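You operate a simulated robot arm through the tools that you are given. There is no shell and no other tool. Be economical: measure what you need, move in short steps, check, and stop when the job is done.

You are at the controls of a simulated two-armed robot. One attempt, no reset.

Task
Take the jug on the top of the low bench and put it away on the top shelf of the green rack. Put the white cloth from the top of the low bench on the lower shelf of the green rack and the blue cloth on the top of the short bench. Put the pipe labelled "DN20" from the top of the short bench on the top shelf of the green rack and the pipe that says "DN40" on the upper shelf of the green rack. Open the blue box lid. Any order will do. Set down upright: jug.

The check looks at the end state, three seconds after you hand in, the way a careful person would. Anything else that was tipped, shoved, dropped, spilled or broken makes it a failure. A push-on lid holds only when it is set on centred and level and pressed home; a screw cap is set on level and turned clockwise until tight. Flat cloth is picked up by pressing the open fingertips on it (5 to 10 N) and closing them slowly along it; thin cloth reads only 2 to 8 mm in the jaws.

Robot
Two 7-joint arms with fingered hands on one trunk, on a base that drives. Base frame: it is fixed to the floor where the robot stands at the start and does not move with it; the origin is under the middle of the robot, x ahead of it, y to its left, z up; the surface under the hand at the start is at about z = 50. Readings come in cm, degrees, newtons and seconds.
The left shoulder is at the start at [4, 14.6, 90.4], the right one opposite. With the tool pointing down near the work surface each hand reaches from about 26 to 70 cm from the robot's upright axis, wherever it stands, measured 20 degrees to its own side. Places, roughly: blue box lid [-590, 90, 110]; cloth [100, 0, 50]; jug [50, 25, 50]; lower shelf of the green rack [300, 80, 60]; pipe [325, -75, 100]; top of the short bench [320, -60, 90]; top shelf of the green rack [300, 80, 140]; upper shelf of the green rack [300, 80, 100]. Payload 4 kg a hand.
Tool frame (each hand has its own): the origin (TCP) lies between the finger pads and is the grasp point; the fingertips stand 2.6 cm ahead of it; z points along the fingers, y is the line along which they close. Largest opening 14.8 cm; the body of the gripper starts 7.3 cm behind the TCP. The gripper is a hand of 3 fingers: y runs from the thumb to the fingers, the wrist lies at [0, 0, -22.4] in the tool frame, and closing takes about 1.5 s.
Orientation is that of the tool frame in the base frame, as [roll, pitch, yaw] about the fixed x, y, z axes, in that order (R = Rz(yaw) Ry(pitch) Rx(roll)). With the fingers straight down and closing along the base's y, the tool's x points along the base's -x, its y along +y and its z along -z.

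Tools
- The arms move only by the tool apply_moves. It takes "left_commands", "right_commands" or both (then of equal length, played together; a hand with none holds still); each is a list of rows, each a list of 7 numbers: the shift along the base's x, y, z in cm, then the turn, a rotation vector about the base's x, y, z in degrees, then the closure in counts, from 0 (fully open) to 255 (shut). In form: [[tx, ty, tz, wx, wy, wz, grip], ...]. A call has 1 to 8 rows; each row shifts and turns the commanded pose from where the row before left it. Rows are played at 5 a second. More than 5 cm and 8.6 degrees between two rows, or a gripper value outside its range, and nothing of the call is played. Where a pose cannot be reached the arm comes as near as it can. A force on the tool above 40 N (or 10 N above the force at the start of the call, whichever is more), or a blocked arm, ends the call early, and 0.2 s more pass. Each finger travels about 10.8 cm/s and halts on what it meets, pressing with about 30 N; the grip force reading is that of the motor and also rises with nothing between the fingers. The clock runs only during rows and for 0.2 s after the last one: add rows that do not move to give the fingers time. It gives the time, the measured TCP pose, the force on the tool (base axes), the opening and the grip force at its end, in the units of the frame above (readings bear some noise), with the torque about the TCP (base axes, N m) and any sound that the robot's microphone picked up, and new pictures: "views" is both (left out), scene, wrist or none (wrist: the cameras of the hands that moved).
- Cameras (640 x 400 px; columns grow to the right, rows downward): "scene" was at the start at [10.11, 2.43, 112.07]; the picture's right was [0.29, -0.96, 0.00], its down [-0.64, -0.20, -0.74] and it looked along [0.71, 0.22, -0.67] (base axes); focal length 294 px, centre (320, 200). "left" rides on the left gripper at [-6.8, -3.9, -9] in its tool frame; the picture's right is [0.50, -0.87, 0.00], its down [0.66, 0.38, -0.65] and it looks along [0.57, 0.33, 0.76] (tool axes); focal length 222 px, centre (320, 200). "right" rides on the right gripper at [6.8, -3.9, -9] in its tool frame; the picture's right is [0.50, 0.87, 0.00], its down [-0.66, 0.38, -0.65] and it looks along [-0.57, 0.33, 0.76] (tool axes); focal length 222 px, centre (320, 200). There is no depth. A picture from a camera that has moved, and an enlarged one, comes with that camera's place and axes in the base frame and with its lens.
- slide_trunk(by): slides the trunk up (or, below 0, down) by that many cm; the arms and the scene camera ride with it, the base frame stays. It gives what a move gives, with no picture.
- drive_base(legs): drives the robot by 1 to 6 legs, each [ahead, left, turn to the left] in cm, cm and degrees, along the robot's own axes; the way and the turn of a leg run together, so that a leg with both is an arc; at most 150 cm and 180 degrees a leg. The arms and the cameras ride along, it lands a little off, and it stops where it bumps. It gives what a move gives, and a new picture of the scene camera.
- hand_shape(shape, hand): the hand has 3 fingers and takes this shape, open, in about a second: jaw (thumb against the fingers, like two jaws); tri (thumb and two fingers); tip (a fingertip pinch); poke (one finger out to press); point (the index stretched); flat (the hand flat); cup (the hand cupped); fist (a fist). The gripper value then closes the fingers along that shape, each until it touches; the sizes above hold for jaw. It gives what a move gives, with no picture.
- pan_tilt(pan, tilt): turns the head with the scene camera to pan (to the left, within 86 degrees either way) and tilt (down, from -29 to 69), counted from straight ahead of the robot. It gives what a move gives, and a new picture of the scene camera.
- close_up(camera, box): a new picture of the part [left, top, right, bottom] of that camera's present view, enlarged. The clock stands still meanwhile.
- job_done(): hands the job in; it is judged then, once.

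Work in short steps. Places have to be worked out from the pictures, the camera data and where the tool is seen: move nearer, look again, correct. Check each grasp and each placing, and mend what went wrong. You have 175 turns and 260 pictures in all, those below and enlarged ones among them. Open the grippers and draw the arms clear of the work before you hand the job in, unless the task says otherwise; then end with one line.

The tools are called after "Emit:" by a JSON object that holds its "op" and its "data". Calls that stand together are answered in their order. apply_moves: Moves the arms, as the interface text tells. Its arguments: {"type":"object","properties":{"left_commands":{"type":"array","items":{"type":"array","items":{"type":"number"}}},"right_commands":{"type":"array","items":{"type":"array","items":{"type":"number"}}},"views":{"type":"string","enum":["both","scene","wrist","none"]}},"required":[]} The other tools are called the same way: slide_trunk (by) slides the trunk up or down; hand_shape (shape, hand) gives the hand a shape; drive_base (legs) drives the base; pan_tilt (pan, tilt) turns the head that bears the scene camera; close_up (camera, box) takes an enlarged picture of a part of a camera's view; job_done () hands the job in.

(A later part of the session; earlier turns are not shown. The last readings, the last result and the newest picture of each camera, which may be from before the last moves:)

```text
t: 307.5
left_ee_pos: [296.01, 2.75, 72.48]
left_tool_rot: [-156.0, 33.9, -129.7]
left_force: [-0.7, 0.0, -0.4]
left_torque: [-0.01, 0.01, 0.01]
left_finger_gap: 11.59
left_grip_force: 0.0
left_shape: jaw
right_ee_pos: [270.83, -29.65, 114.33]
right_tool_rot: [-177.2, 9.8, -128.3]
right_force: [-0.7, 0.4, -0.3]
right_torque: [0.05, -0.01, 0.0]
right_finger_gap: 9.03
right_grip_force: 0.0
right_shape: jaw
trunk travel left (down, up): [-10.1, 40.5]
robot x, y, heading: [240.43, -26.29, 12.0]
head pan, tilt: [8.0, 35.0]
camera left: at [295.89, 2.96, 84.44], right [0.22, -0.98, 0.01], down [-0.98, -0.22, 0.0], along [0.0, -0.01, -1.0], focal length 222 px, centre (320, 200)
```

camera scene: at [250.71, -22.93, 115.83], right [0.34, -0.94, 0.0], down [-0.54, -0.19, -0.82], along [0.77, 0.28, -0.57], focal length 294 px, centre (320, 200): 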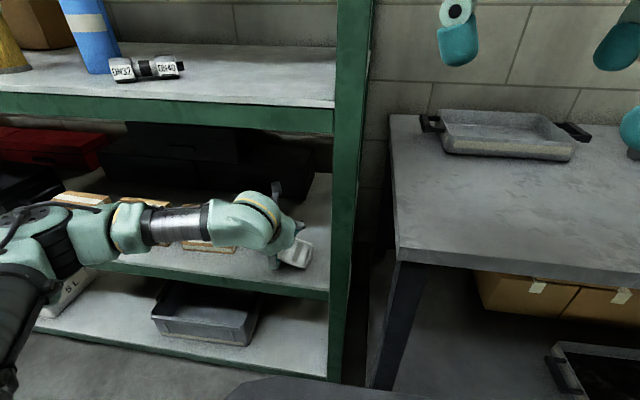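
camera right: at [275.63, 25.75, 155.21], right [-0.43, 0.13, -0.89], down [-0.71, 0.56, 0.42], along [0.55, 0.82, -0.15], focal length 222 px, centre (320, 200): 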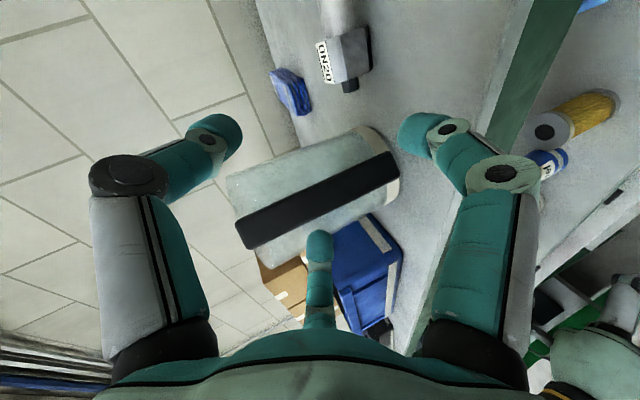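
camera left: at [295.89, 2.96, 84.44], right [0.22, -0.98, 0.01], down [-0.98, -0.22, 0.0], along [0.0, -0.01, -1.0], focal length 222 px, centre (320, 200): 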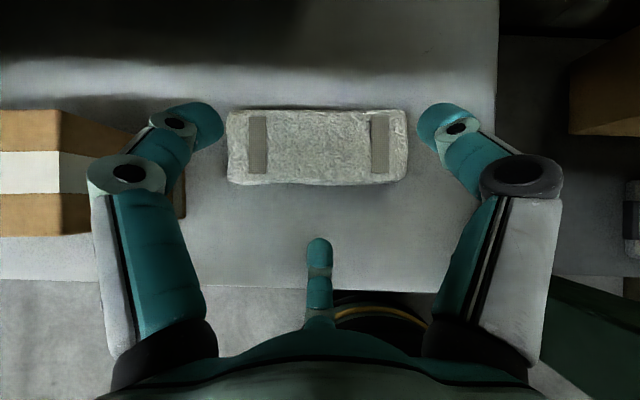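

The white cloth lies flat on the lower shelf. I close the fingers a little (away from the carton), lift slightly and back out.

Emit:
{"op": "apply_moves", "data": {"left_commands": [[0, 0, 0.3, 0, 0, 0, 110], [0, 0, 0.3, 0, 0, 0, 160], [-1, -0.2, 0.5, 0, 0, 0, 180], [-2, -0.4, 0.3, 0, 0, 0, 180], [-2, -0.4, 0, 0, 0, 0, 180]], "views": "none"}}

Emit:
{"op": "drive_base", "data": {"legs": [[-40, 0, 0]]}}

Emit:
{"op": "slide_trunk", "data": {"by": 35}}

Emit:
{"op": "pan_tilt", "data": {"pan": 25, "tilt": 20}}

```text
t: 308.7
left_ee_pos: [290.81, 1.89, 73.93]
left_tool_rot: [-156.0, 33.9, -129.8]
left_force: [-0.1, 0.4, 0.1]
left_torque: [0.01, 0.01, 0.0]
left_finger_gap: 4.35
left_grip_force: 0.0
left_shape: jaw
right_ee_pos: [270.79, -29.65, 114.32]
right_tool_rot: [-177.2, 9.8, -128.2]
right_force: [0.3, -0.4, -0.8]
right_torque: [-0.03, -0.01, -0.01]
right_finger_gap: 9.04
right_grip_force: 0.1
right_shape: jaw
trunk travel left (down, up): [-10.1, 40.5]
robot x, y, heading: [240.53, -26.35, 12.0]
head pan, tilt: [8.0, 35.0]
```

```text
t: 311.2
left_ee_pos: [251.83, -6.35, 73.84]
left_tool_rot: [-156.0, 33.9, -129.9]
left_force: [-0.4, -0.4, -0.2]
left_torque: [-0.01, 0.02, -0.04]
left_finger_gap: 4.37
left_grip_force: 0.1
left_shape: jaw
right_ee_pos: [231.51, -37.89, 114.25]
right_tool_rot: [-177.2, 9.8, -128.2]
right_force: [-0.4, 1.0, -0.1]
right_torque: [-0.04, -0.03, -0.03]
right_finger_gap: 9.03
right_grip_force: 0.0
right_shape: jaw
trunk travel left (down, up): [-10.1, 40.5]
robot x, y, heading: [201.53, -34.66, 11.7]
head pan, tilt: [8.0, 35.0]
camera scene: at [211.7, -31.06, 115.79], right [0.34, -0.94, 0.0], down [-0.54, -0.19, -0.82], along [0.77, 0.28, -0.57], focal length 294 px, centre (320, 200)
```

scene: 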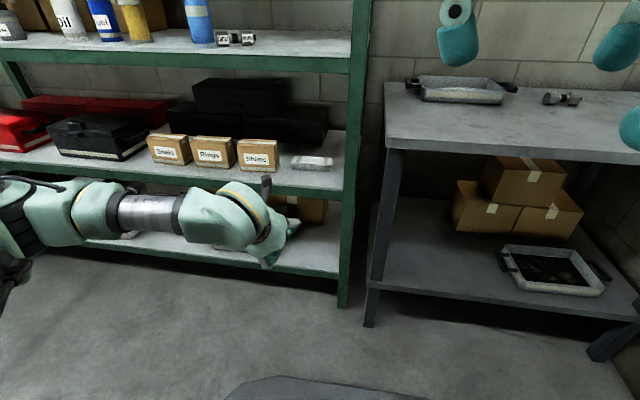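

```text
t: 314.6
left_ee_pos: [251.74, -6.24, 109.02]
left_tool_rot: [-156.0, 33.9, -129.9]
left_force: [-0.4, -0.4, -0.4]
left_torque: [0.01, -0.01, -0.06]
left_finger_gap: 4.4
left_grip_force: 0.0
left_shape: jaw
right_ee_pos: [231.65, -37.96, 149.37]
right_tool_rot: [-177.3, 9.8, -128.1]
right_force: [0.7, -0.6, -0.2]
right_torque: [0.01, 0.02, 0.01]
right_finger_gap: 9.04
right_grip_force: 0.0
right_shape: jaw
trunk travel left (down, up): [-45.1, 5.5]
robot x, y, heading: [201.37, -34.6, 12.0]
head pan, tilt: [8.0, 35.0]
```

```text
t: 315.4
left_ee_pos: [251.85, -6.41, 109.17]
left_tool_rot: [-156.0, 33.9, -130.0]
left_force: [-0.1, -0.1, -0.1]
left_torque: [0.02, -0.01, 0.02]
left_finger_gap: 4.38
left_grip_force: 0.0
left_shape: jaw
right_ee_pos: [231.68, -37.9, 149.42]
right_tool_rot: [-177.4, 9.8, -128.2]
right_force: [-0.9, -0.1, -0.8]
right_torque: [0.01, 0.03, 0.01]
right_finger_gap: 9.06
right_grip_force: 0.0
right_shape: jaw
trunk travel left (down, up): [-45.1, 5.5]
robot x, y, heading: [201.26, -34.22, 11.9]
head pan, tilt: [25.0, 20.0]
camera scene: at [210.94, -28.46, 153.26], right [0.6, -0.8, 0.0], down [-0.27, -0.21, -0.94], along [0.75, 0.56, -0.34], focal length 294 px, centre (320, 200)
```

scene: 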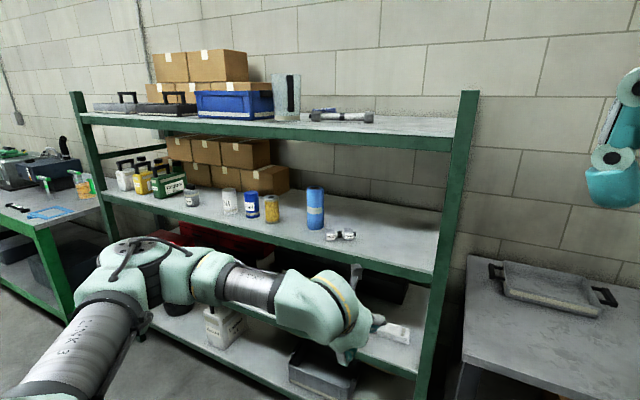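

All four placements look right. Now the blue box lid far behind: I move right, turn around and drive along the bench's right side, then look.

Emit:
{"op": "drive_base", "data": {"legs": [[0, -55, 0], [0, 0, 168], [150, 0, 0], [70, 0, 0]]}}

Emit:
{"op": "pan_tilt", "data": {"pan": 0, "tilt": 12}}

```text
t: 336.0
left_ee_pos: [-62.6, -106.78, 109.19]
left_tool_rot: [-156.0, 34.0, 38.5]
left_force: [-0.1, 0.1, -0.6]
left_torque: [0.01, 0.01, 0.02]
left_finger_gap: 4.38
left_grip_force: 0.0
left_shape: jaw
right_ee_pos: [-36.45, -80.09, 149.51]
right_tool_rot: [-177.2, 9.8, 40.0]
right_force: [-1.1, -0.9, 0.0]
right_torque: [0.06, 0.03, 0.0]
right_finger_gap: 9.04
right_grip_force: 0.1
right_shape: jaw
trunk travel left (down, up): [-45.1, 5.5]
robot x, y, heading: [-7.45, -89.68, -180.1]
head pan, tilt: [25.0, 20.0]
camera scene: at [-17.91, -93.61, 153.28], right [-0.42, 0.91, 0.0], down [0.31, 0.14, -0.94], along [-0.85, -0.4, -0.34], focal length 294 px, centre (320, 200)
```

scene: 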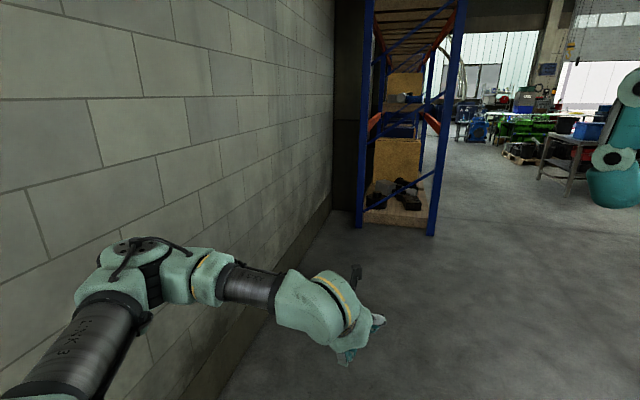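

```text
t: 336.9
left_ee_pos: [-62.74, -106.86, 109.09]
left_tool_rot: [-156.1, 33.9, 38.4]
left_force: [0.9, -1.0, -0.7]
left_torque: [0.01, 0.01, 0.0]
left_finger_gap: 4.39
left_grip_force: 0.1
left_shape: jaw
right_ee_pos: [-36.62, -80.17, 149.37]
right_tool_rot: [-177.3, 9.8, 40.1]
right_force: [-0.2, 0.0, 0.0]
right_torque: [-0.03, 0.0, -0.03]
right_finger_gap: 9.05
right_grip_force: 0.1
right_shape: jaw
trunk travel left (down, up): [-45.1, 5.5]
robot x, y, heading: [-7.74, -89.51, -179.7]
head pan, tilt: [0.0, 12.0]
camera scene: at [-18.98, -89.69, 154.57], right [0.0, 1.0, 0.0], down [0.21, 0.0, -0.98], along [-0.98, 0.0, -0.21], focal length 294 px, centre (320, 200)
```

scene: 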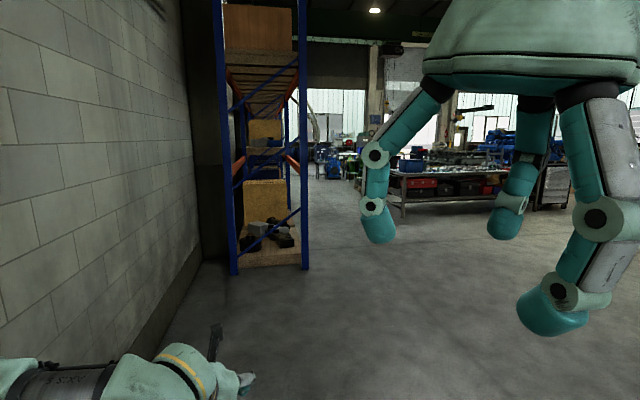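

The target table is ahead-right. I lower the trunk so that the hand doesn't block the view, and zoom on the table.

Emit:
{"op": "slide_trunk", "data": {"by": -30}}

Emit:
{"op": "drive_base", "data": {"legs": [[120, 60, 0], [120, 60, 0], [60, 20, 0]]}}

Emit:
{"op": "close_up", "data": {"camera": "scene", "box": [200, 80, 520, 280]}}

```text
t: 339.9
left_ee_pos: [-62.66, -106.94, 78.97]
left_tool_rot: [-156.0, 34.0, 38.4]
left_force: [0.5, 0.4, -0.5]
left_torque: [0.0, -0.02, -0.03]
left_finger_gap: 4.38
left_grip_force: 0.1
left_shape: jaw
right_ee_pos: [-36.47, -80.19, 119.31]
right_tool_rot: [-177.3, 9.8, 40.0]
right_force: [-1.1, -1.3, -0.5]
right_torque: [0.01, -0.03, 0.0]
right_finger_gap: 9.07
right_grip_force: 0.0
right_shape: jaw
trunk travel left (down, up): [-15.1, 35.5]
robot x, y, heading: [-7.76, -89.82, -179.8]
head pan, tilt: [0.0, 12.0]
```

```text
t: 349.9
left_ee_pos: [-248.52, -178.61, 79.41]
left_tool_rot: [-155.8, 34.2, 24.4]
left_force: [-0.3, 0.1, -0.2]
left_torque: [-0.06, 0.01, 0.06]
left_finger_gap: 4.31
left_grip_force: 0.1
left_shape: jaw
right_ee_pos: [-217.37, -159.58, 119.44]
right_tool_rot: [-177.1, 10.3, 28.0]
right_force: [0.2, -0.2, 1.1]
right_torque: [-0.02, 0.02, 0.01]
right_finger_gap: 9.02
right_grip_force: 0.0
right_shape: jaw
trunk travel left (down, up): [-15.1, 35.5]
robot x, y, heading: [-191.77, -175.13, 167.7]
head pan, tilt: [0.0, 12.0]
stopped in leg 2: the robot was blocked; the commanded pose is now the measured one
camera scene: at [-202.37, -172.36, 124.58], right [0.21, 0.98, 0.0], down [0.2, -0.05, -0.98], along [-0.96, 0.21, -0.21], focal length 294 px, centre (320, 200)
```

scene: 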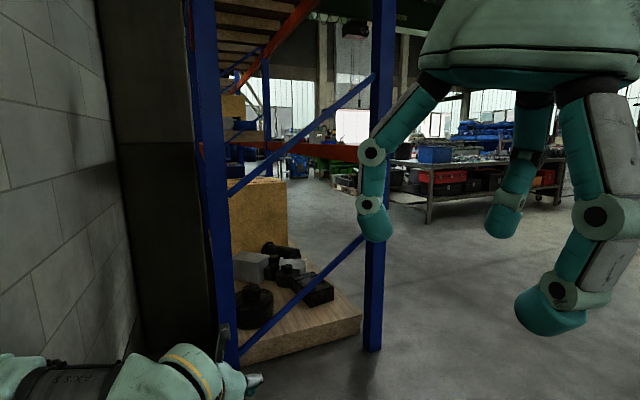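

```text
2.00 times, centred on (360, 180) of scene
camera zoom: at [-202.37, -172.36, 124.58], right [0.21, 0.98, 0.0], down [0.2, -0.05, -0.98], along [-0.96, 0.21, -0.21], focal length 589 px, centre (240, 240)
```

zoom: 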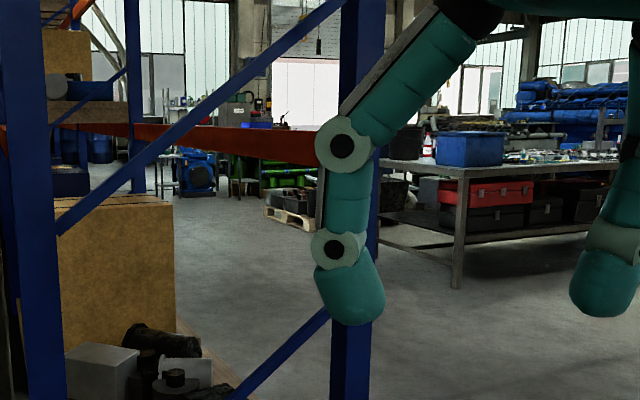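

I confused left/right facing backwards and got blocked near the wall. I back up a bit and move right (toward +y), then re-aim.

Emit:
{"op": "drive_base", "data": {"legs": [[-25, -10, 0], [0, -130, 0], [0, 0, 12.3]]}}

Emit:
{"op": "apply_moves", "data": {"right_commands": [[0, 0, -4, 0, 0, 0, 100], [0, 0, -4, 0, 0, 0, 100], [0, 0, -4, 0, 0, 0, 100], [0, 0, -4, 0, 0, 0, 100], [0, 0, -4, 0, 0, 0, 100]], "views": "scene"}}

```text
t: 350.6
left_ee_pos: [-248.32, -178.54, 79.35]
left_tool_rot: [-155.4, 33.9, 24.1]
left_force: [-0.2, 0.1, 0.6]
left_torque: [-0.02, 0.01, 0.03]
left_finger_gap: 4.33
left_grip_force: 0.0
left_shape: jaw
right_ee_pos: [-217.43, -160.21, 119.6]
right_tool_rot: [-176.8, 9.9, 28.2]
right_force: [-0.4, 0.4, 0.2]
right_torque: [0.03, -0.02, -0.01]
right_finger_gap: 9.02
right_grip_force: 0.0
right_shape: jaw
trunk travel left (down, up): [-15.1, 35.5]
robot x, y, heading: [-191.43, -174.96, 167.7]
head pan, tilt: [0.0, 12.0]
stopped in leg 1: the robot was blocked; the commanded pose is now the measured one
camera scene: at [-202.43, -172.85, 124.55], right [0.21, 0.98, 0.0], down [0.2, -0.04, -0.98], along [-0.96, 0.21, -0.21], focal length 294 px, centre (320, 200)
```

scene: 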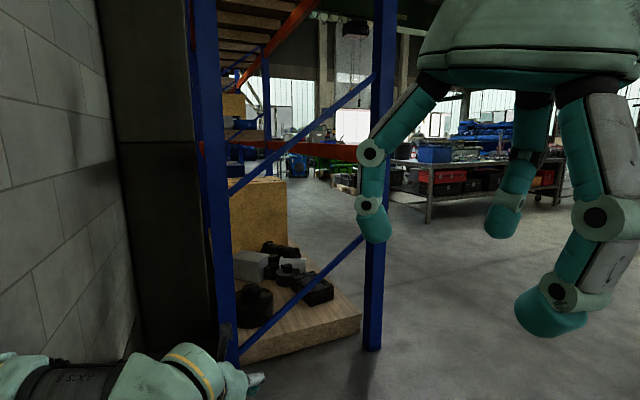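

```text
t: 351.8
left_ee_pos: [-248.3, -178.56, 79.33]
left_tool_rot: [-155.5, 33.9, 24.1]
left_force: [-0.3, 0.9, 0.2]
left_torque: [0.02, 0.03, 0.01]
left_finger_gap: 4.36
left_grip_force: 0.1
left_shape: jaw
right_ee_pos: [-217.39, -160.15, 99.53]
right_tool_rot: [-176.9, 9.9, 28.0]
right_force: [0.3, -0.1, 0.1]
right_torque: [0.01, 0.0, -0.04]
right_finger_gap: 9.04
right_grip_force: 0.0
right_shape: jaw
trunk travel left (down, up): [-15.1, 35.5]
robot x, y, heading: [-191.36, -175.53, 167.7]
head pan, tilt: [0.0, 12.0]
camera scene: at [-202.45, -172.82, 124.55], right [0.21, 0.98, 0.0], down [0.2, -0.05, -0.98], along [-0.96, 0.21, -0.21], focal length 294 px, centre (320, 200)
```

scene: 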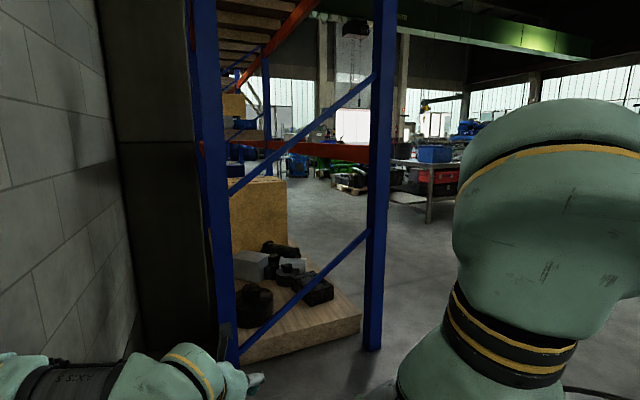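

Emit:
{"op": "drive_base", "data": {"legs": [[0, -15, 0], [0, -120, 0]]}}

```text
t: 358.8
left_ee_pos: [-218.21, -45.27, 79.43]
left_tool_rot: [-155.5, 34.0, 23.2]
left_force: [0.4, -0.6, 0.1]
left_torque: [0.02, 0.02, -0.03]
left_finger_gap: 4.35
left_grip_force: 0.1
left_shape: jaw
right_ee_pos: [-187.05, -27.36, 99.61]
right_tool_rot: [-176.8, 9.9, 27.0]
right_force: [0.3, 0.7, -0.1]
right_torque: [-0.03, -0.02, -0.03]
right_finger_gap: 9.04
right_grip_force: 0.1
right_shape: jaw
trunk travel left (down, up): [-15.1, 35.5]
robot x, y, heading: [-161.39, -42.86, 166.6]
head pan, tilt: [0.0, 12.0]
camera scene: at [-172.25, -40.34, 124.55], right [0.23, 0.97, 0.0], down [0.2, -0.05, -0.98], along [-0.95, 0.23, -0.21], focal length 294 px, centre (320, 200)
```

scene: 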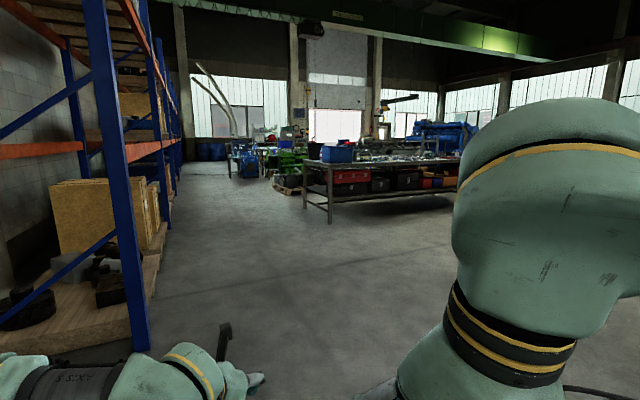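

Free now. The blue box is on the near-left corner of the table ahead. I drive toward it and turn to face the table.

Emit:
{"op": "drive_base", "data": {"legs": [[145, -16, 0], [145, -16, 0], [0, 0, 24.4]]}}

Emit:
{"op": "pan_tilt", "data": {"pan": 0, "tilt": 15}}

```text
t: 374.2
left_ee_pos: [-486.52, 29.69, 79.43]
left_tool_rot: [-155.5, 34.0, 47.5]
left_force: [0.5, 0.5, -0.2]
left_torque: [-0.02, -0.04, -0.03]
left_finger_gap: 4.37
left_grip_force: 0.2
left_shape: jaw
right_ee_pos: [-465.54, 58.87, 99.52]
right_tool_rot: [-176.8, 9.9, 51.3]
right_force: [0.1, -0.2, 0.5]
right_torque: [-0.02, -0.02, 0.02]
right_finger_gap: 9.06
right_grip_force: 0.0
right_shape: jaw
trunk travel left (down, up): [-15.1, 35.5]
robot x, y, heading: [-435.81, 55.45, -169.0]
head pan, tilt: [0.0, 12.0]
camera scene: at [-446.68, 53.04, 124.55], right [-0.19, 0.98, 0.0], down [0.2, 0.04, -0.98], along [-0.96, -0.19, -0.21], focal length 294 px, centre (320, 200)
```

scene: 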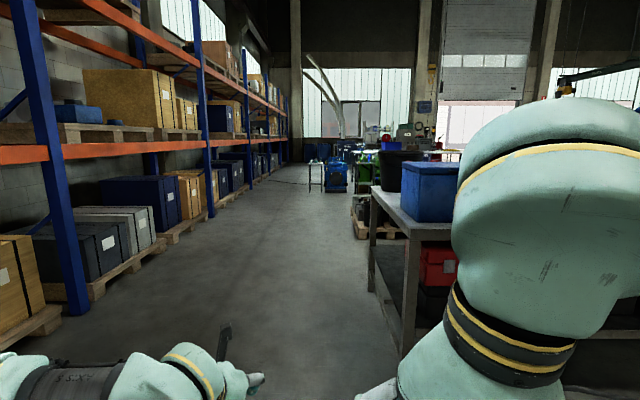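

```text
t: 374.8
left_ee_pos: [-486.58, 29.67, 79.37]
left_tool_rot: [-155.5, 33.9, 47.6]
left_force: [-0.1, 1.1, 0.1]
left_torque: [-0.01, -0.04, 0.01]
left_finger_gap: 4.37
left_grip_force: 0.0
left_shape: jaw
right_ee_pos: [-465.39, 58.92, 99.55]
right_tool_rot: [-176.8, 10.0, 51.3]
right_force: [-0.7, 0.1, 0.2]
right_torque: [0.01, 0.0, 0.01]
right_finger_gap: 9.04
right_grip_force: 0.1
right_shape: jaw
trunk travel left (down, up): [-15.1, 35.5]
robot x, y, heading: [-435.67, 55.21, -169.2]
head pan, tilt: [0.0, 15.0]
camera scene: at [-446.7, 53.06, 124.07], right [-0.19, 0.98, 0.0], down [0.25, 0.05, -0.97], along [-0.95, -0.18, -0.26], focal length 294 px, centre (320, 200)
```

scene: 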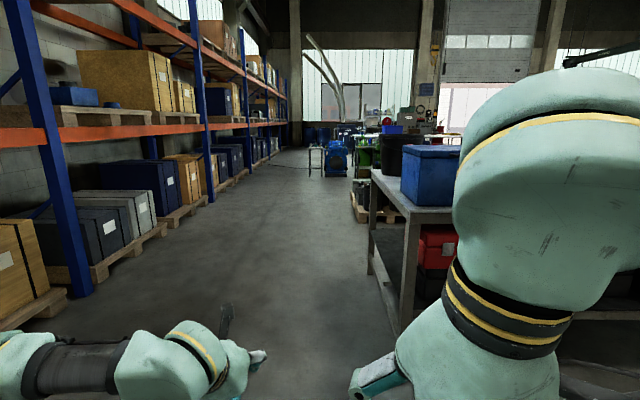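

The blue box with lid sits on the table's near-left corner (top at z≈102). I move right 60 and ahead 80 cm, raise the trunk for a look from above, and move the right hand aside.

Emit:
{"op": "drive_base", "data": {"legs": [[0, -58, 0], [82, 0, 0]]}}

Emit:
{"op": "slide_trunk", "data": {"by": 25}}

Emit:
{"op": "apply_moves", "data": {"right_commands": [[-0.5, 2.5, -4, 0, 0, 0, 100], [-0.5, 2.5, -4, 0, 0, 0, 100], [-0.5, 2.5, -4, 0, 0, 0, 100], [-0.5, 2.5, -4, 0, 0, 0, 100], [-0.5, 2.5, 0, 0, 0, 0, 100], [-0.5, 2.5, 0, 0, 0, 0, 100]], "views": "none"}}

Emit:
{"op": "pan_tilt", "data": {"pan": 0, "tilt": 32}}

```text
t: 381.5
left_ee_pos: [-569.83, 73.52, 78.78]
left_tool_rot: [-156.4, 32.7, 45.6]
left_force: [9.4, 3.1, -1.6]
left_torque: [-0.08, 0.03, -0.02]
left_finger_gap: 4.26
left_grip_force: 0.0
left_shape: jaw
right_ee_pos: [-549.42, 102.0, 99.6]
right_tool_rot: [-176.8, 9.9, 51.2]
right_force: [0.0, 0.3, 0.7]
right_torque: [0.0, -0.03, -0.01]
right_finger_gap: 9.04
right_grip_force: 0.0
right_shape: jaw
trunk travel left (down, up): [-15.1, 35.5]
robot x, y, heading: [-519.44, 97.97, -169.2]
head pan, tilt: [0.0, 15.0]
stopped in leg 2: the force on the tool passed its limit at 64 N (the readings are from after the stop); the commanded pose is now the measured one
camera scene: at [-530.63, 96.04, 124.07], right [-0.19, 0.98, 0.0], down [0.25, 0.05, -0.97], along [-0.95, -0.18, -0.26], focal length 294 px, centre (320, 200)
```

scene: 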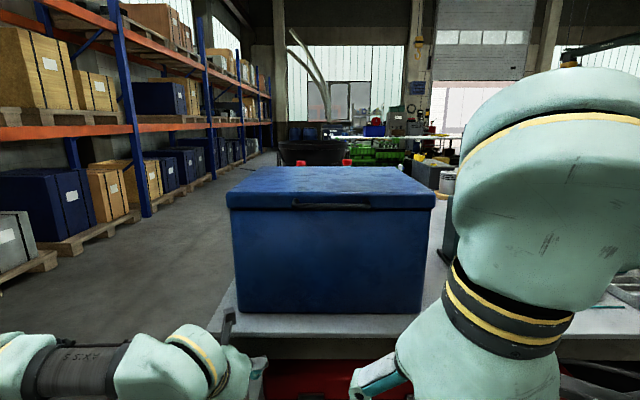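

```text
t: 382.3
left_ee_pos: [-569.01, 73.56, 81.69]
left_tool_rot: [-157.7, 31.4, 44.9]
left_force: [14.8, 1.1, -3.6]
left_torque: [-0.1, -0.07, 0.16]
left_finger_gap: 3.99
left_grip_force: 0.1
left_shape: jaw
right_ee_pos: [-549.26, 101.98, 103.67]
right_tool_rot: [-176.7, 9.9, 51.1]
right_force: [0.2, -0.1, -0.2]
right_torque: [-0.01, -0.03, 0.01]
right_finger_gap: 9.06
right_grip_force: 0.0
right_shape: jaw
trunk travel left (down, up): [-19.0, 31.6]
robot x, y, heading: [-519.46, 97.95, -169.4]
head pan, tilt: [0.0, 15.0]
stopped: the force on the tool passed its limit at 51 N (the readings are from after the stop); the commanded pose is now the measured one
```

```text
t: 383.7
left_ee_pos: [-569.05, 73.43, 81.83]
left_tool_rot: [-157.5, 31.4, 45.0]
left_force: [23.0, 5.2, -8.5]
left_torque: [-0.19, -0.29, -0.01]
left_finger_gap: 3.99
left_grip_force: 0.0
left_shape: jaw
right_ee_pos: [-556.29, 115.51, 89.46]
right_tool_rot: [-176.7, 10.1, 51.1]
right_force: [0.0, 0.2, 0.2]
right_torque: [0.0, -0.01, 0.01]
right_finger_gap: 9.04
right_grip_force: 0.1
right_shape: jaw
right hand out of reach, approached as far as the arm can: row 2, 3, 4
trunk travel left (down, up): [-19.0, 31.6]
robot x, y, heading: [-519.88, 98.18, -169.4]
head pan, tilt: [0.0, 15.0]
```

```text
t: 384.5
left_ee_pos: [-569.15, 73.76, 81.86]
left_tool_rot: [-157.6, 31.3, 45.1]
left_force: [22.3, 6.4, -12.8]
left_torque: [-0.17, -0.34, -0.07]
left_finger_gap: 4.01
left_grip_force: 0.2
left_shape: jaw
right_ee_pos: [-556.25, 115.44, 89.54]
right_tool_rot: [-176.9, 10.0, 51.2]
right_force: [-0.4, -0.3, -0.1]
right_torque: [-0.01, 0.01, -0.02]
right_finger_gap: 9.07
right_grip_force: 0.1
right_shape: jaw
trunk travel left (down, up): [-19.0, 31.6]
robot x, y, heading: [-519.77, 98.09, -169.4]
head pan, tilt: [0.0, 32.0]
camera scene: at [-530.04, 96.18, 125.25], right [-0.19, 0.98, 0.0], down [0.52, 0.1, -0.85], along [-0.83, -0.16, -0.53], focal length 294 px, centre (320, 200)
```

scene: 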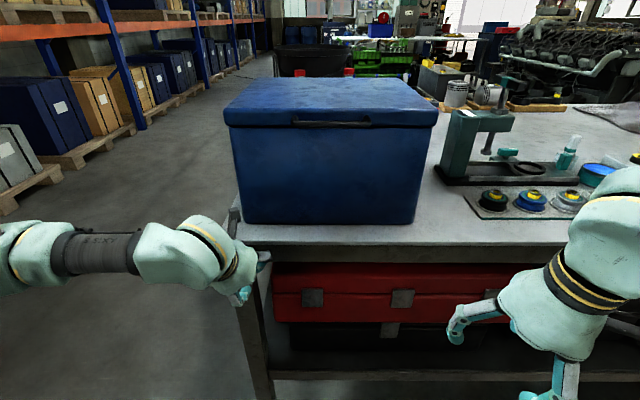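

The left hand bumped the table edge; I back off 15 cm, then raise the trunk.

Emit:
{"op": "drive_base", "data": {"legs": [[-15, 0, 0]]}}

Emit:
{"op": "slide_trunk", "data": {"by": 25}}

Emit:
{"op": "pan_tilt", "data": {"pan": 3, "tilt": 38}}

Emit:
{"op": "close_up", "data": {"camera": "scene", "box": [190, 40, 450, 220]}}

```text
t: 385.9
left_ee_pos: [-554.71, 76.29, 81.94]
left_tool_rot: [-157.4, 31.5, 45.1]
left_force: [0.1, 0.0, -0.1]
left_torque: [0.02, 0.03, -0.01]
left_finger_gap: 4.33
left_grip_force: 0.1
left_shape: jaw
right_ee_pos: [-541.64, 118.28, 89.45]
right_tool_rot: [-176.9, 10.0, 51.0]
right_force: [-0.2, 0.5, -0.3]
right_torque: [-0.01, 0.03, 0.01]
right_finger_gap: 9.08
right_grip_force: 0.0
right_shape: jaw
trunk travel left (down, up): [-19.0, 31.6]
robot x, y, heading: [-504.79, 100.9, -169.4]
head pan, tilt: [0.0, 32.0]
camera scene: at [-515.47, 98.92, 125.24], right [-0.18, 0.98, 0.0], down [0.52, 0.1, -0.85], along [-0.83, -0.16, -0.53], focal length 294 px, centre (320, 200)
```

scene: 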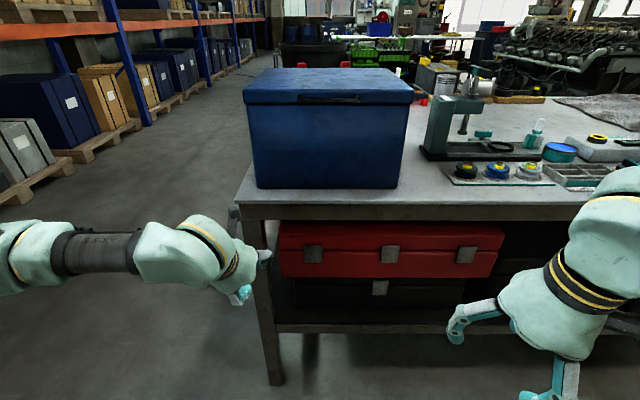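

```text
t: 388.4
left_ee_pos: [-554.69, 76.38, 106.88]
left_tool_rot: [-157.5, 31.6, 45.0]
left_force: [-0.6, 0.7, 0.4]
left_torque: [0.02, 0.0, 0.0]
left_finger_gap: 4.35
left_grip_force: 0.1
left_shape: jaw
right_ee_pos: [-541.67, 118.25, 114.41]
right_tool_rot: [-176.8, 9.8, 51.1]
right_force: [-0.1, -0.3, -0.4]
right_torque: [0.01, 0.01, 0.04]
right_finger_gap: 9.05
right_grip_force: 0.1
right_shape: jaw
trunk travel left (down, up): [-44.0, 6.6]
robot x, y, heading: [-504.76, 100.65, -169.5]
head pan, tilt: [0.0, 32.0]
```

```text
t: 389.1
left_ee_pos: [-554.69, 76.42, 106.75]
left_tool_rot: [-157.6, 31.6, 45.0]
left_force: [0.2, -0.5, 0.2]
left_torque: [-0.02, 0.01, -0.02]
left_finger_gap: 4.33
left_grip_force: 0.1
left_shape: jaw
right_ee_pos: [-541.85, 118.31, 114.43]
right_tool_rot: [-176.8, 9.9, 51.1]
right_force: [-0.9, 0.0, -0.9]
right_torque: [-0.01, 0.01, -0.06]
right_finger_gap: 9.04
right_grip_force: 0.1
right_shape: jaw
trunk travel left (down, up): [-44.0, 6.6]
robot x, y, heading: [-505.19, 101.02, -169.5]
head pan, tilt: [3.0, 38.0]
camera scene: at [-515.15, 98.53, 149.28], right [-0.24, 0.97, 0.0], down [0.6, 0.15, -0.79], along [-0.77, -0.19, -0.62], focal length 294 px, centre (320, 200)
```

scene: 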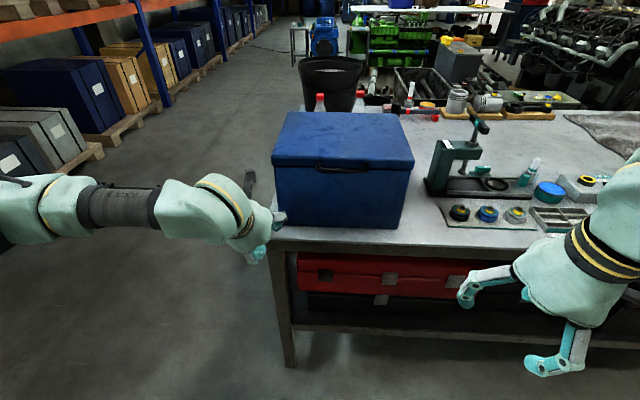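

```text
2.22 times, centred on (320, 130) of scene
camera zoom: at [-515.15, 98.53, 149.28], right [-0.24, 0.97, 0.0], down [0.6, 0.15, -0.79], along [-0.77, -0.19, -0.62], focal length 654 px, centre (320, 356)
```

zoom: 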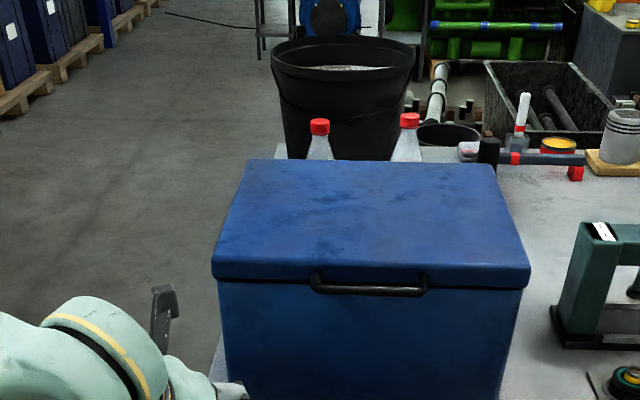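

The lid has a front handle at about (-578, 88.7, 110), hinge at the back (29 cm deep); bottles stand 20 cm behind, clear. I close the left fingers into a probe, level the hand and bring it in front of and just below the handle.

Emit:
{"op": "apply_moves", "data": {"left_commands": [[-0.8, 1.75, -0.3, -1.46, 7.86, 0, 255], [-0.8, 1.75, -0.3, -1.46, 7.86, 0, 255], [-0.8, 1.75, -0.3, -1.46, 7.86, 0, 255], [-0.8, 1.75, -0.3, -1.46, 7.86, 0, 255], [-0.8, 1.75, -0.3, -1.46, 7.86, 0, 255], [-0.8, 1.75, -0.3, 0, 0, 0, 255], [-0.8, 1.75, -0.3, 0, 0, 0, 255], [-0.8, 1.75, -0.3, 0, 0, 0, 255]], "views": "both"}}

```text
t: 390.9
left_ee_pos: [-561.11, 90.41, 104.35]
left_tool_rot: [-113.4, 58.5, 77.9]
left_force: [-0.2, 0.0, 0.1]
left_torque: [-0.01, 0.0, -0.02]
left_finger_gap: 0.0
left_grip_force: 30.3
left_shape: jaw
right_ee_pos: [-541.71, 118.37, 114.37]
right_tool_rot: [-176.8, 10.0, 51.1]
right_force: [-0.3, 0.0, -0.4]
right_torque: [0.0, -0.01, -0.04]
right_finger_gap: 9.04
right_grip_force: 0.2
right_shape: jaw
trunk travel left (down, up): [-44.0, 6.6]
robot x, y, heading: [-505.08, 101.06, -169.2]
head pan, tilt: [3.0, 38.0]
camera scene: at [-515.18, 98.61, 149.28], right [-0.24, 0.97, 0.0], down [0.6, 0.14, -0.79], along [-0.77, -0.19, -0.62], focal length 294 px, centre (320, 200)
camera left: at [-554.0, 91.47, 113.88], right [-0.14, 0.99, -0.01], down [0.79, 0.1, -0.6], along [-0.6, -0.09, -0.8], focal length 222 px, centre (320, 200)
```

scene: 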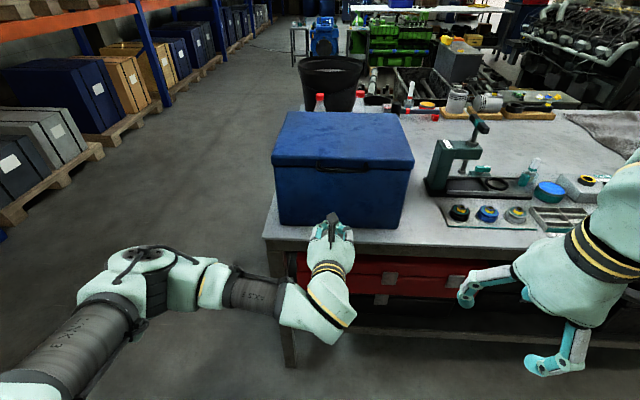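
left: 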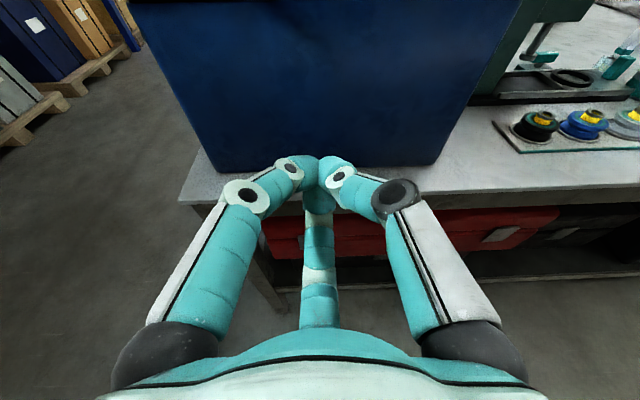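

The probe is 12 cm in front of the box, 4 cm below the handle. I advance ~12.5 cm under the handle.

Emit:
{"op": "apply_moves", "data": {"left_commands": [[-2.5, -0.4, 0, 0, 0, 0, 255], [-2.5, -0.4, 0, 0, 0, 0, 255], [-2.5, -0.4, 0, 0, 0, 0, 255], [-2, -0.3, 0, 0, 0, 0, 255], [-1.5, -0.2, 0, 0, 0, 0, 255], [-1, -0.1, 0, 0, 0, 0, 255]], "views": "both"}}

```text
t: 392.3
left_ee_pos: [-573.15, 88.52, 104.38]
left_tool_rot: [-113.4, 58.4, 78.0]
left_force: [-0.4, 0.6, -0.2]
left_torque: [-0.04, 0.03, -0.01]
left_finger_gap: 0.0
left_grip_force: 29.9
left_shape: jaw
right_ee_pos: [-541.7, 118.21, 114.5]
right_tool_rot: [-176.8, 9.8, 51.1]
right_force: [0.7, -1.0, 0.3]
right_torque: [-0.03, 0.02, 0.0]
right_finger_gap: 9.0
right_grip_force: 0.1
right_shape: jaw
trunk travel left (down, up): [-44.0, 6.6]
robot x, y, heading: [-504.58, 100.96, -169.5]
head pan, tilt: [3.0, 38.0]
camera scene: at [-515.16, 98.54, 149.28], right [-0.24, 0.97, 0.0], down [0.6, 0.15, -0.79], along [-0.77, -0.19, -0.62], focal length 294 px, centre (320, 200)
camera left: at [-566.02, 89.59, 113.95], right [-0.14, 0.99, -0.01], down [0.79, 0.1, -0.6], along [-0.6, -0.09, -0.8], focal length 222 px, centre (320, 200)
```

scene: 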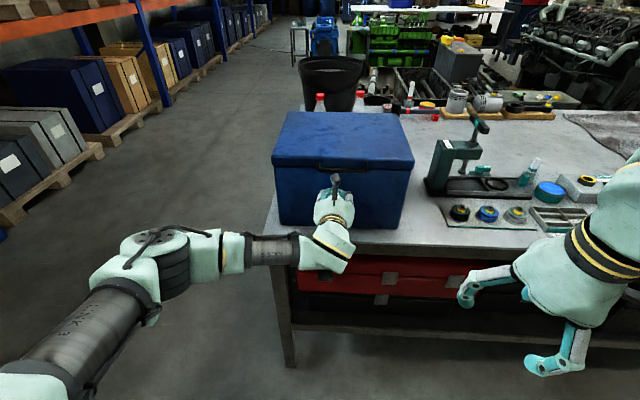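
left: 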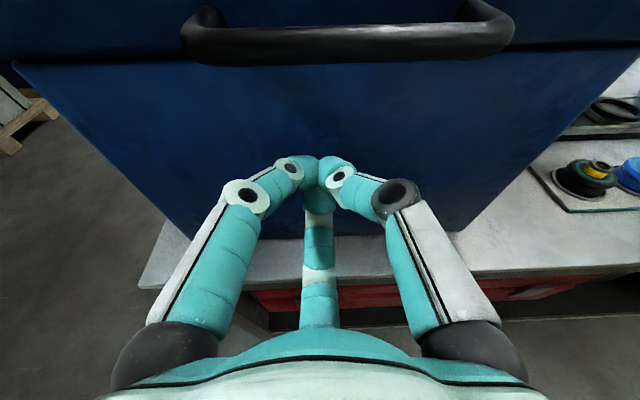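

The handle bar is just above and ahead of the probe. I advance 2.3 cm more and then lift gently until contact.

Emit:
{"op": "apply_moves", "data": {"left_commands": [[-1.2, -0.2, 0, 0, 0, 0, 255], [-1.1, -0.2, 0, 0, 0, 0, 255], [0, 0, 1, 0, 0, 0, 255], [0, 0, 1, 0, 0, 0, 255], [0, 0, 1, 0, 0, 0, 255], [0, 0, 1, 0, 0, 0, 255], [0, 0, 1, 0, 0, 0, 255]], "views": "both"}}

```text
t: 393.9
left_ee_pos: [-575.36, 88.18, 109.42]
left_tool_rot: [-113.4, 58.5, 77.8]
left_force: [0.3, 0.1, -2.3]
left_torque: [0.06, 0.01, 0.03]
left_finger_gap: 0.0
left_grip_force: 30.3
left_shape: jaw
right_ee_pos: [-541.8, 118.37, 114.42]
right_tool_rot: [-176.8, 9.9, 51.1]
right_force: [-1.5, -0.3, 0.1]
right_torque: [-0.03, 0.0, 0.01]
right_finger_gap: 9.05
right_grip_force: 0.0
right_shape: jaw
trunk travel left (down, up): [-44.0, 6.6]
robot x, y, heading: [-504.81, 101.27, -169.2]
head pan, tilt: [3.0, 38.0]
camera scene: at [-515.17, 98.53, 149.27], right [-0.24, 0.97, 0.0], down [0.6, 0.15, -0.79], along [-0.77, -0.19, -0.62], focal length 294 px, centre (320, 200)
camera left: at [-568.29, 89.18, 118.93], right [-0.14, 0.99, -0.01], down [0.79, 0.1, -0.6], along [-0.6, -0.09, -0.8], focal length 222 px, centre (320, 200)
```

scene: 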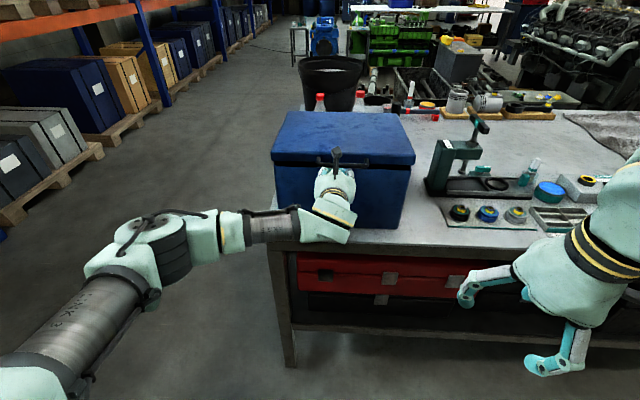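
left: 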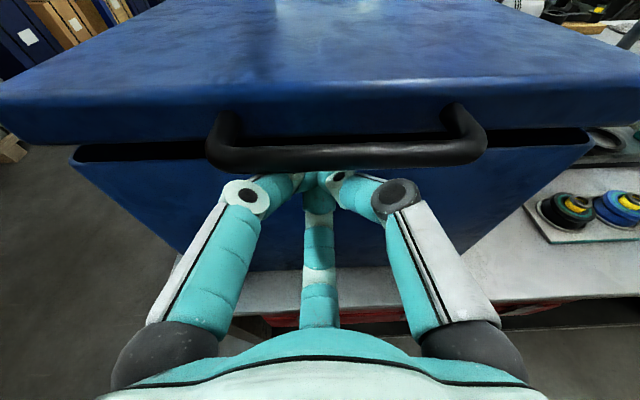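

The lid is lifting nicely. I follow the lid's arc (radius ~31 cm) with the probe, 3° per row.

Emit:
{"op": "apply_moves", "data": {"left_commands": [[-0.16, -0.03, 1.62, 0, 0, 0, 255], [-0.24, -0.04, 1.6, 0, 0, 0, 255], [-0.32, -0.06, 1.59, 0, 0, 0, 255], [-0.39, -0.07, 1.57, 0, 0, 0, 255], [-0.47, -0.09, 1.55, 0, 0, 0, 255], [-0.57, -0.11, 1.52, 0, 0, 0, 255], [-0.64, -0.12, 1.49, 0, 0, 0, 255], [-0.71, -0.13, 1.45, 0, 0, 0, 255]], "views": "both"}}

```text
t: 395.7
left_ee_pos: [-578.96, 87.57, 121.89]
left_tool_rot: [-113.3, 58.5, 78.0]
left_force: [3.1, 0.4, -1.1]
left_torque: [-0.03, 0.0, 0.0]
left_finger_gap: 0.0
left_grip_force: 29.7
left_shape: jaw
right_ee_pos: [-541.75, 118.29, 114.39]
right_tool_rot: [-176.9, 10.1, 51.1]
right_force: [-0.7, -0.1, 0.4]
right_torque: [0.03, 0.02, -0.01]
right_finger_gap: 9.02
right_grip_force: 0.1
right_shape: jaw
trunk travel left (down, up): [-44.0, 6.6]
robot x, y, heading: [-504.81, 100.9, -169.1]
head pan, tilt: [3.0, 38.0]
camera scene: at [-515.12, 98.56, 149.28], right [-0.24, 0.97, 0.0], down [0.6, 0.15, -0.79], along [-0.77, -0.19, -0.62], focal length 294 px, centre (320, 200)
camera left: at [-571.81, 88.6, 131.39], right [-0.14, 0.99, -0.01], down [0.79, 0.1, -0.61], along [-0.6, -0.09, -0.8], focal length 222 px, centre (320, 200)
```

scene: 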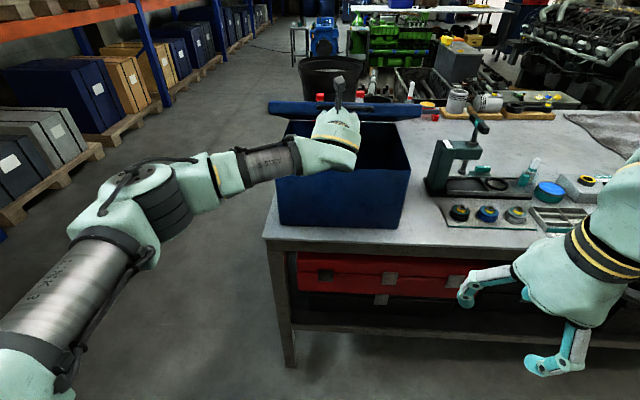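
left: 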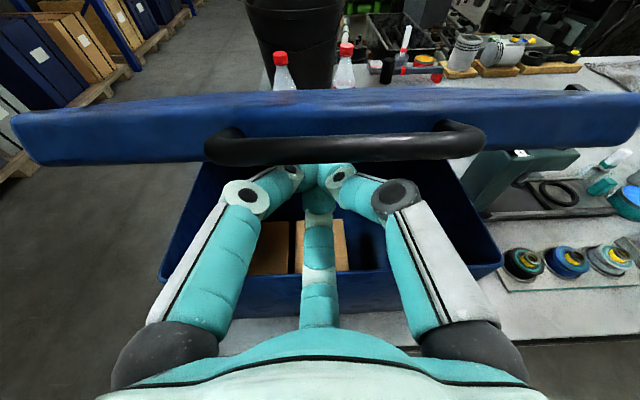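

28° open, going well. I continue the arc to ~52°.

Emit:
{"op": "apply_moves", "data": {"left_commands": [[-0.78, -0.14, 1.42, 0, 0, 0, 255], [-0.86, -0.16, 1.37, 0, 0, 0, 255], [-0.92, -0.17, 1.33, 0, 0, 0, 255], [-0.99, -0.18, 1.27, 0, 0, 0, 255], [-1.06, -0.2, 1.22, 0, 0, 0, 255], [-1.12, -0.21, 1.16, 0, 0, 0, 255], [-1.18, -0.22, 1.1, 0, 0, 0, 255], [-1.24, -0.23, 1.03, 0, 0, 0, 255]], "views": "scene"}}

```text
t: 397.5
left_ee_pos: [-587.03, 85.94, 131.59]
left_tool_rot: [-113.4, 58.5, 77.9]
left_force: [1.9, -0.3, -1.2]
left_torque: [-0.03, 0.0, 0.01]
left_finger_gap: 0.0
left_grip_force: 29.8
left_shape: jaw
right_ee_pos: [-541.63, 118.2, 114.51]
right_tool_rot: [-176.8, 10.0, 51.1]
right_force: [-0.5, 0.0, -0.4]
right_torque: [-0.02, -0.01, -0.01]
right_finger_gap: 9.04
right_grip_force: 0.1
right_shape: jaw
trunk travel left (down, up): [-44.0, 6.6]
robot x, y, heading: [-504.88, 100.94, -169.1]
head pan, tilt: [3.0, 38.0]
camera scene: at [-515.14, 98.59, 149.28], right [-0.24, 0.97, 0.0], down [0.6, 0.14, -0.79], along [-0.77, -0.19, -0.62], focal length 294 px, centre (320, 200)
```

scene: 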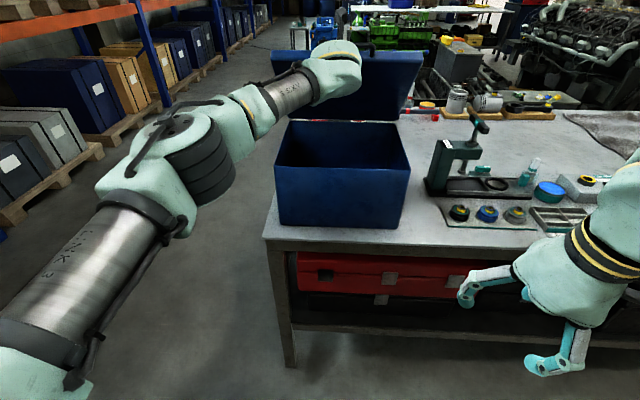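

~55° open. Now I push horizontally by driving ahead 12 cm, the fingertips sliding up the lid's underside.

Emit:
{"op": "drive_base", "data": {"legs": [[11, 0, 0]]}}

Emit:
{"op": "apply_moves", "data": {"left_commands": [[0, 0, 1.2, 0, 0, 0, 255], [0, 0, 1.2, 0, 0, 0, 255]], "views": "scene"}}

```text
t: 398.7
left_ee_pos: [-597.45, 84.04, 131.95]
left_tool_rot: [-113.0, 58.5, 78.2]
left_force: [1.0, 1.0, -0.1]
left_torque: [-0.02, 0.0, -0.01]
left_finger_gap: 0.0
left_grip_force: 29.9
left_shape: jaw
right_ee_pos: [-552.21, 116.19, 114.49]
right_tool_rot: [-176.7, 10.2, 51.1]
right_force: [0.7, 0.3, 0.7]
right_torque: [-0.01, -0.02, 0.0]
right_finger_gap: 9.05
right_grip_force: 0.0
right_shape: jaw
trunk travel left (down, up): [-44.0, 6.6]
robot x, y, heading: [-515.56, 98.98, -169.2]
head pan, tilt: [3.0, 38.0]
camera scene: at [-525.61, 96.57, 149.31], right [-0.24, 0.97, 0.0], down [0.6, 0.15, -0.79], along [-0.77, -0.19, -0.61], focal length 294 px, centre (320, 200)
```

scene: 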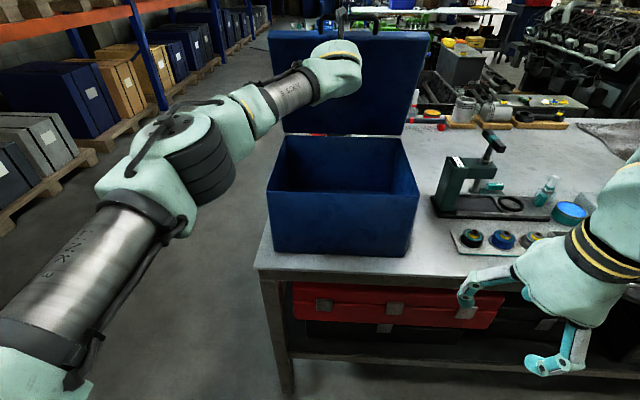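

```text
t: 399.3
left_ee_pos: [-597.68, 83.96, 134.2]
left_tool_rot: [-113.2, 58.5, 77.9]
left_force: [1.3, -0.7, 0.3]
left_torque: [0.01, 0.03, 0.02]
left_finger_gap: 0.0
left_grip_force: 30.6
left_shape: jaw
right_ee_pos: [-552.29, 116.39, 114.6]
right_tool_rot: [-176.7, 10.1, 51.1]
right_force: [-0.3, -0.3, 0.9]
right_torque: [0.0, 0.0, -0.04]
right_finger_gap: 9.04
right_grip_force: 0.1
right_shape: jaw
trunk travel left (down, up): [-44.0, 6.6]
robot x, y, heading: [-515.59, 99.0, -169.0]
head pan, tilt: [3.0, 38.0]
camera scene: at [-525.74, 96.57, 149.29], right [-0.24, 0.97, 0.0], down [0.6, 0.15, -0.79], along [-0.77, -0.19, -0.61], focal length 294 px, centre (320, 200)
```

scene: 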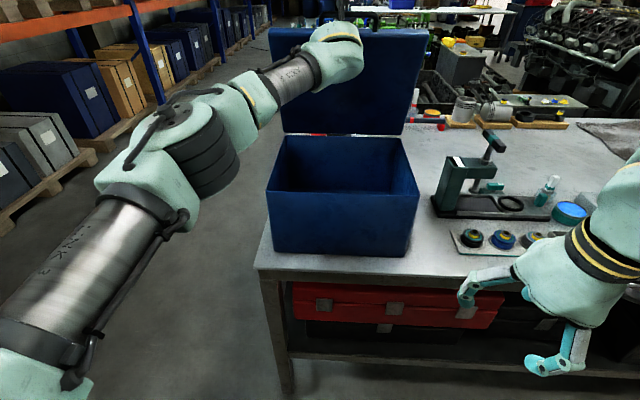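

Lid ~75°. I drive 9 cm further to bring it past vertical.

Emit:
{"op": "drive_base", "data": {"legs": [[9, 0, 0]]}}

Emit:
{"op": "pan_tilt", "data": {"pan": 3, "tilt": 25}}

```text
t: 400.4
left_ee_pos: [-606.07, 82.41, 134.58]
left_tool_rot: [-112.8, 58.6, 78.4]
left_force: [0.5, 0.8, 0.8]
left_torque: [-0.01, -0.01, 0.01]
left_finger_gap: 0.01
left_grip_force: 29.6
left_shape: jaw
right_ee_pos: [-560.76, 114.85, 114.47]
right_tool_rot: [-176.6, 10.2, 51.0]
right_force: [0.9, 0.5, -0.1]
right_torque: [-0.02, 0.06, 0.01]
right_finger_gap: 9.05
right_grip_force: 0.0
right_shape: jaw
trunk travel left (down, up): [-44.0, 6.6]
robot x, y, heading: [-524.39, 97.48, -169.4]
head pan, tilt: [3.0, 38.0]
camera scene: at [-534.05, 94.98, 149.32], right [-0.24, 0.97, 0.0], down [0.6, 0.14, -0.79], along [-0.77, -0.19, -0.61], focal length 294 px, centre (320, 200)
```

scene: 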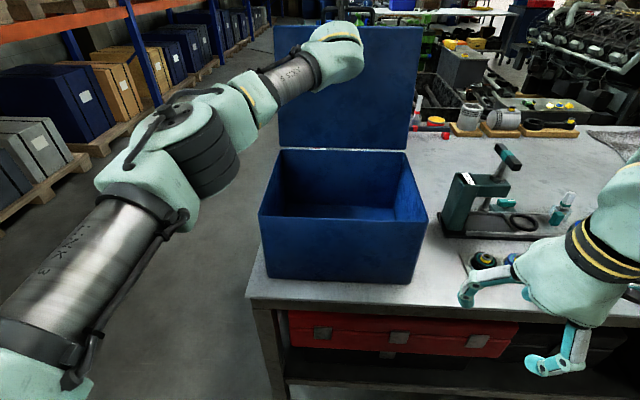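

```text
t: 401.1
left_ee_pos: [-606.77, 82.34, 134.09]
left_tool_rot: [-113.4, 58.5, 77.8]
left_force: [0.8, -0.1, 0.5]
left_torque: [-0.01, 0.01, -0.02]
left_finger_gap: 0.0
left_grip_force: 30.0
left_shape: jaw
right_ee_pos: [-561.37, 114.72, 114.4]
right_tool_rot: [-176.8, 9.8, 51.2]
right_force: [-0.3, 0.2, 1.3]
right_torque: [-0.01, -0.04, -0.01]
right_finger_gap: 9.02
right_grip_force: 0.0
right_shape: jaw
trunk travel left (down, up): [-44.0, 6.6]
robot x, y, heading: [-524.34, 97.26, -169.4]
head pan, tilt: [3.0, 25.0]
camera scene: at [-535.36, 94.71, 151.29], right [-0.24, 0.97, 0.0], down [0.41, 0.1, -0.91], along [-0.88, -0.21, -0.42], focal length 294 px, centre (320, 200)
```

scene: 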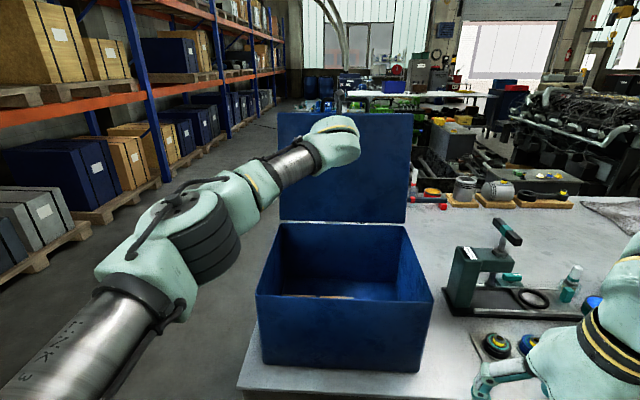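

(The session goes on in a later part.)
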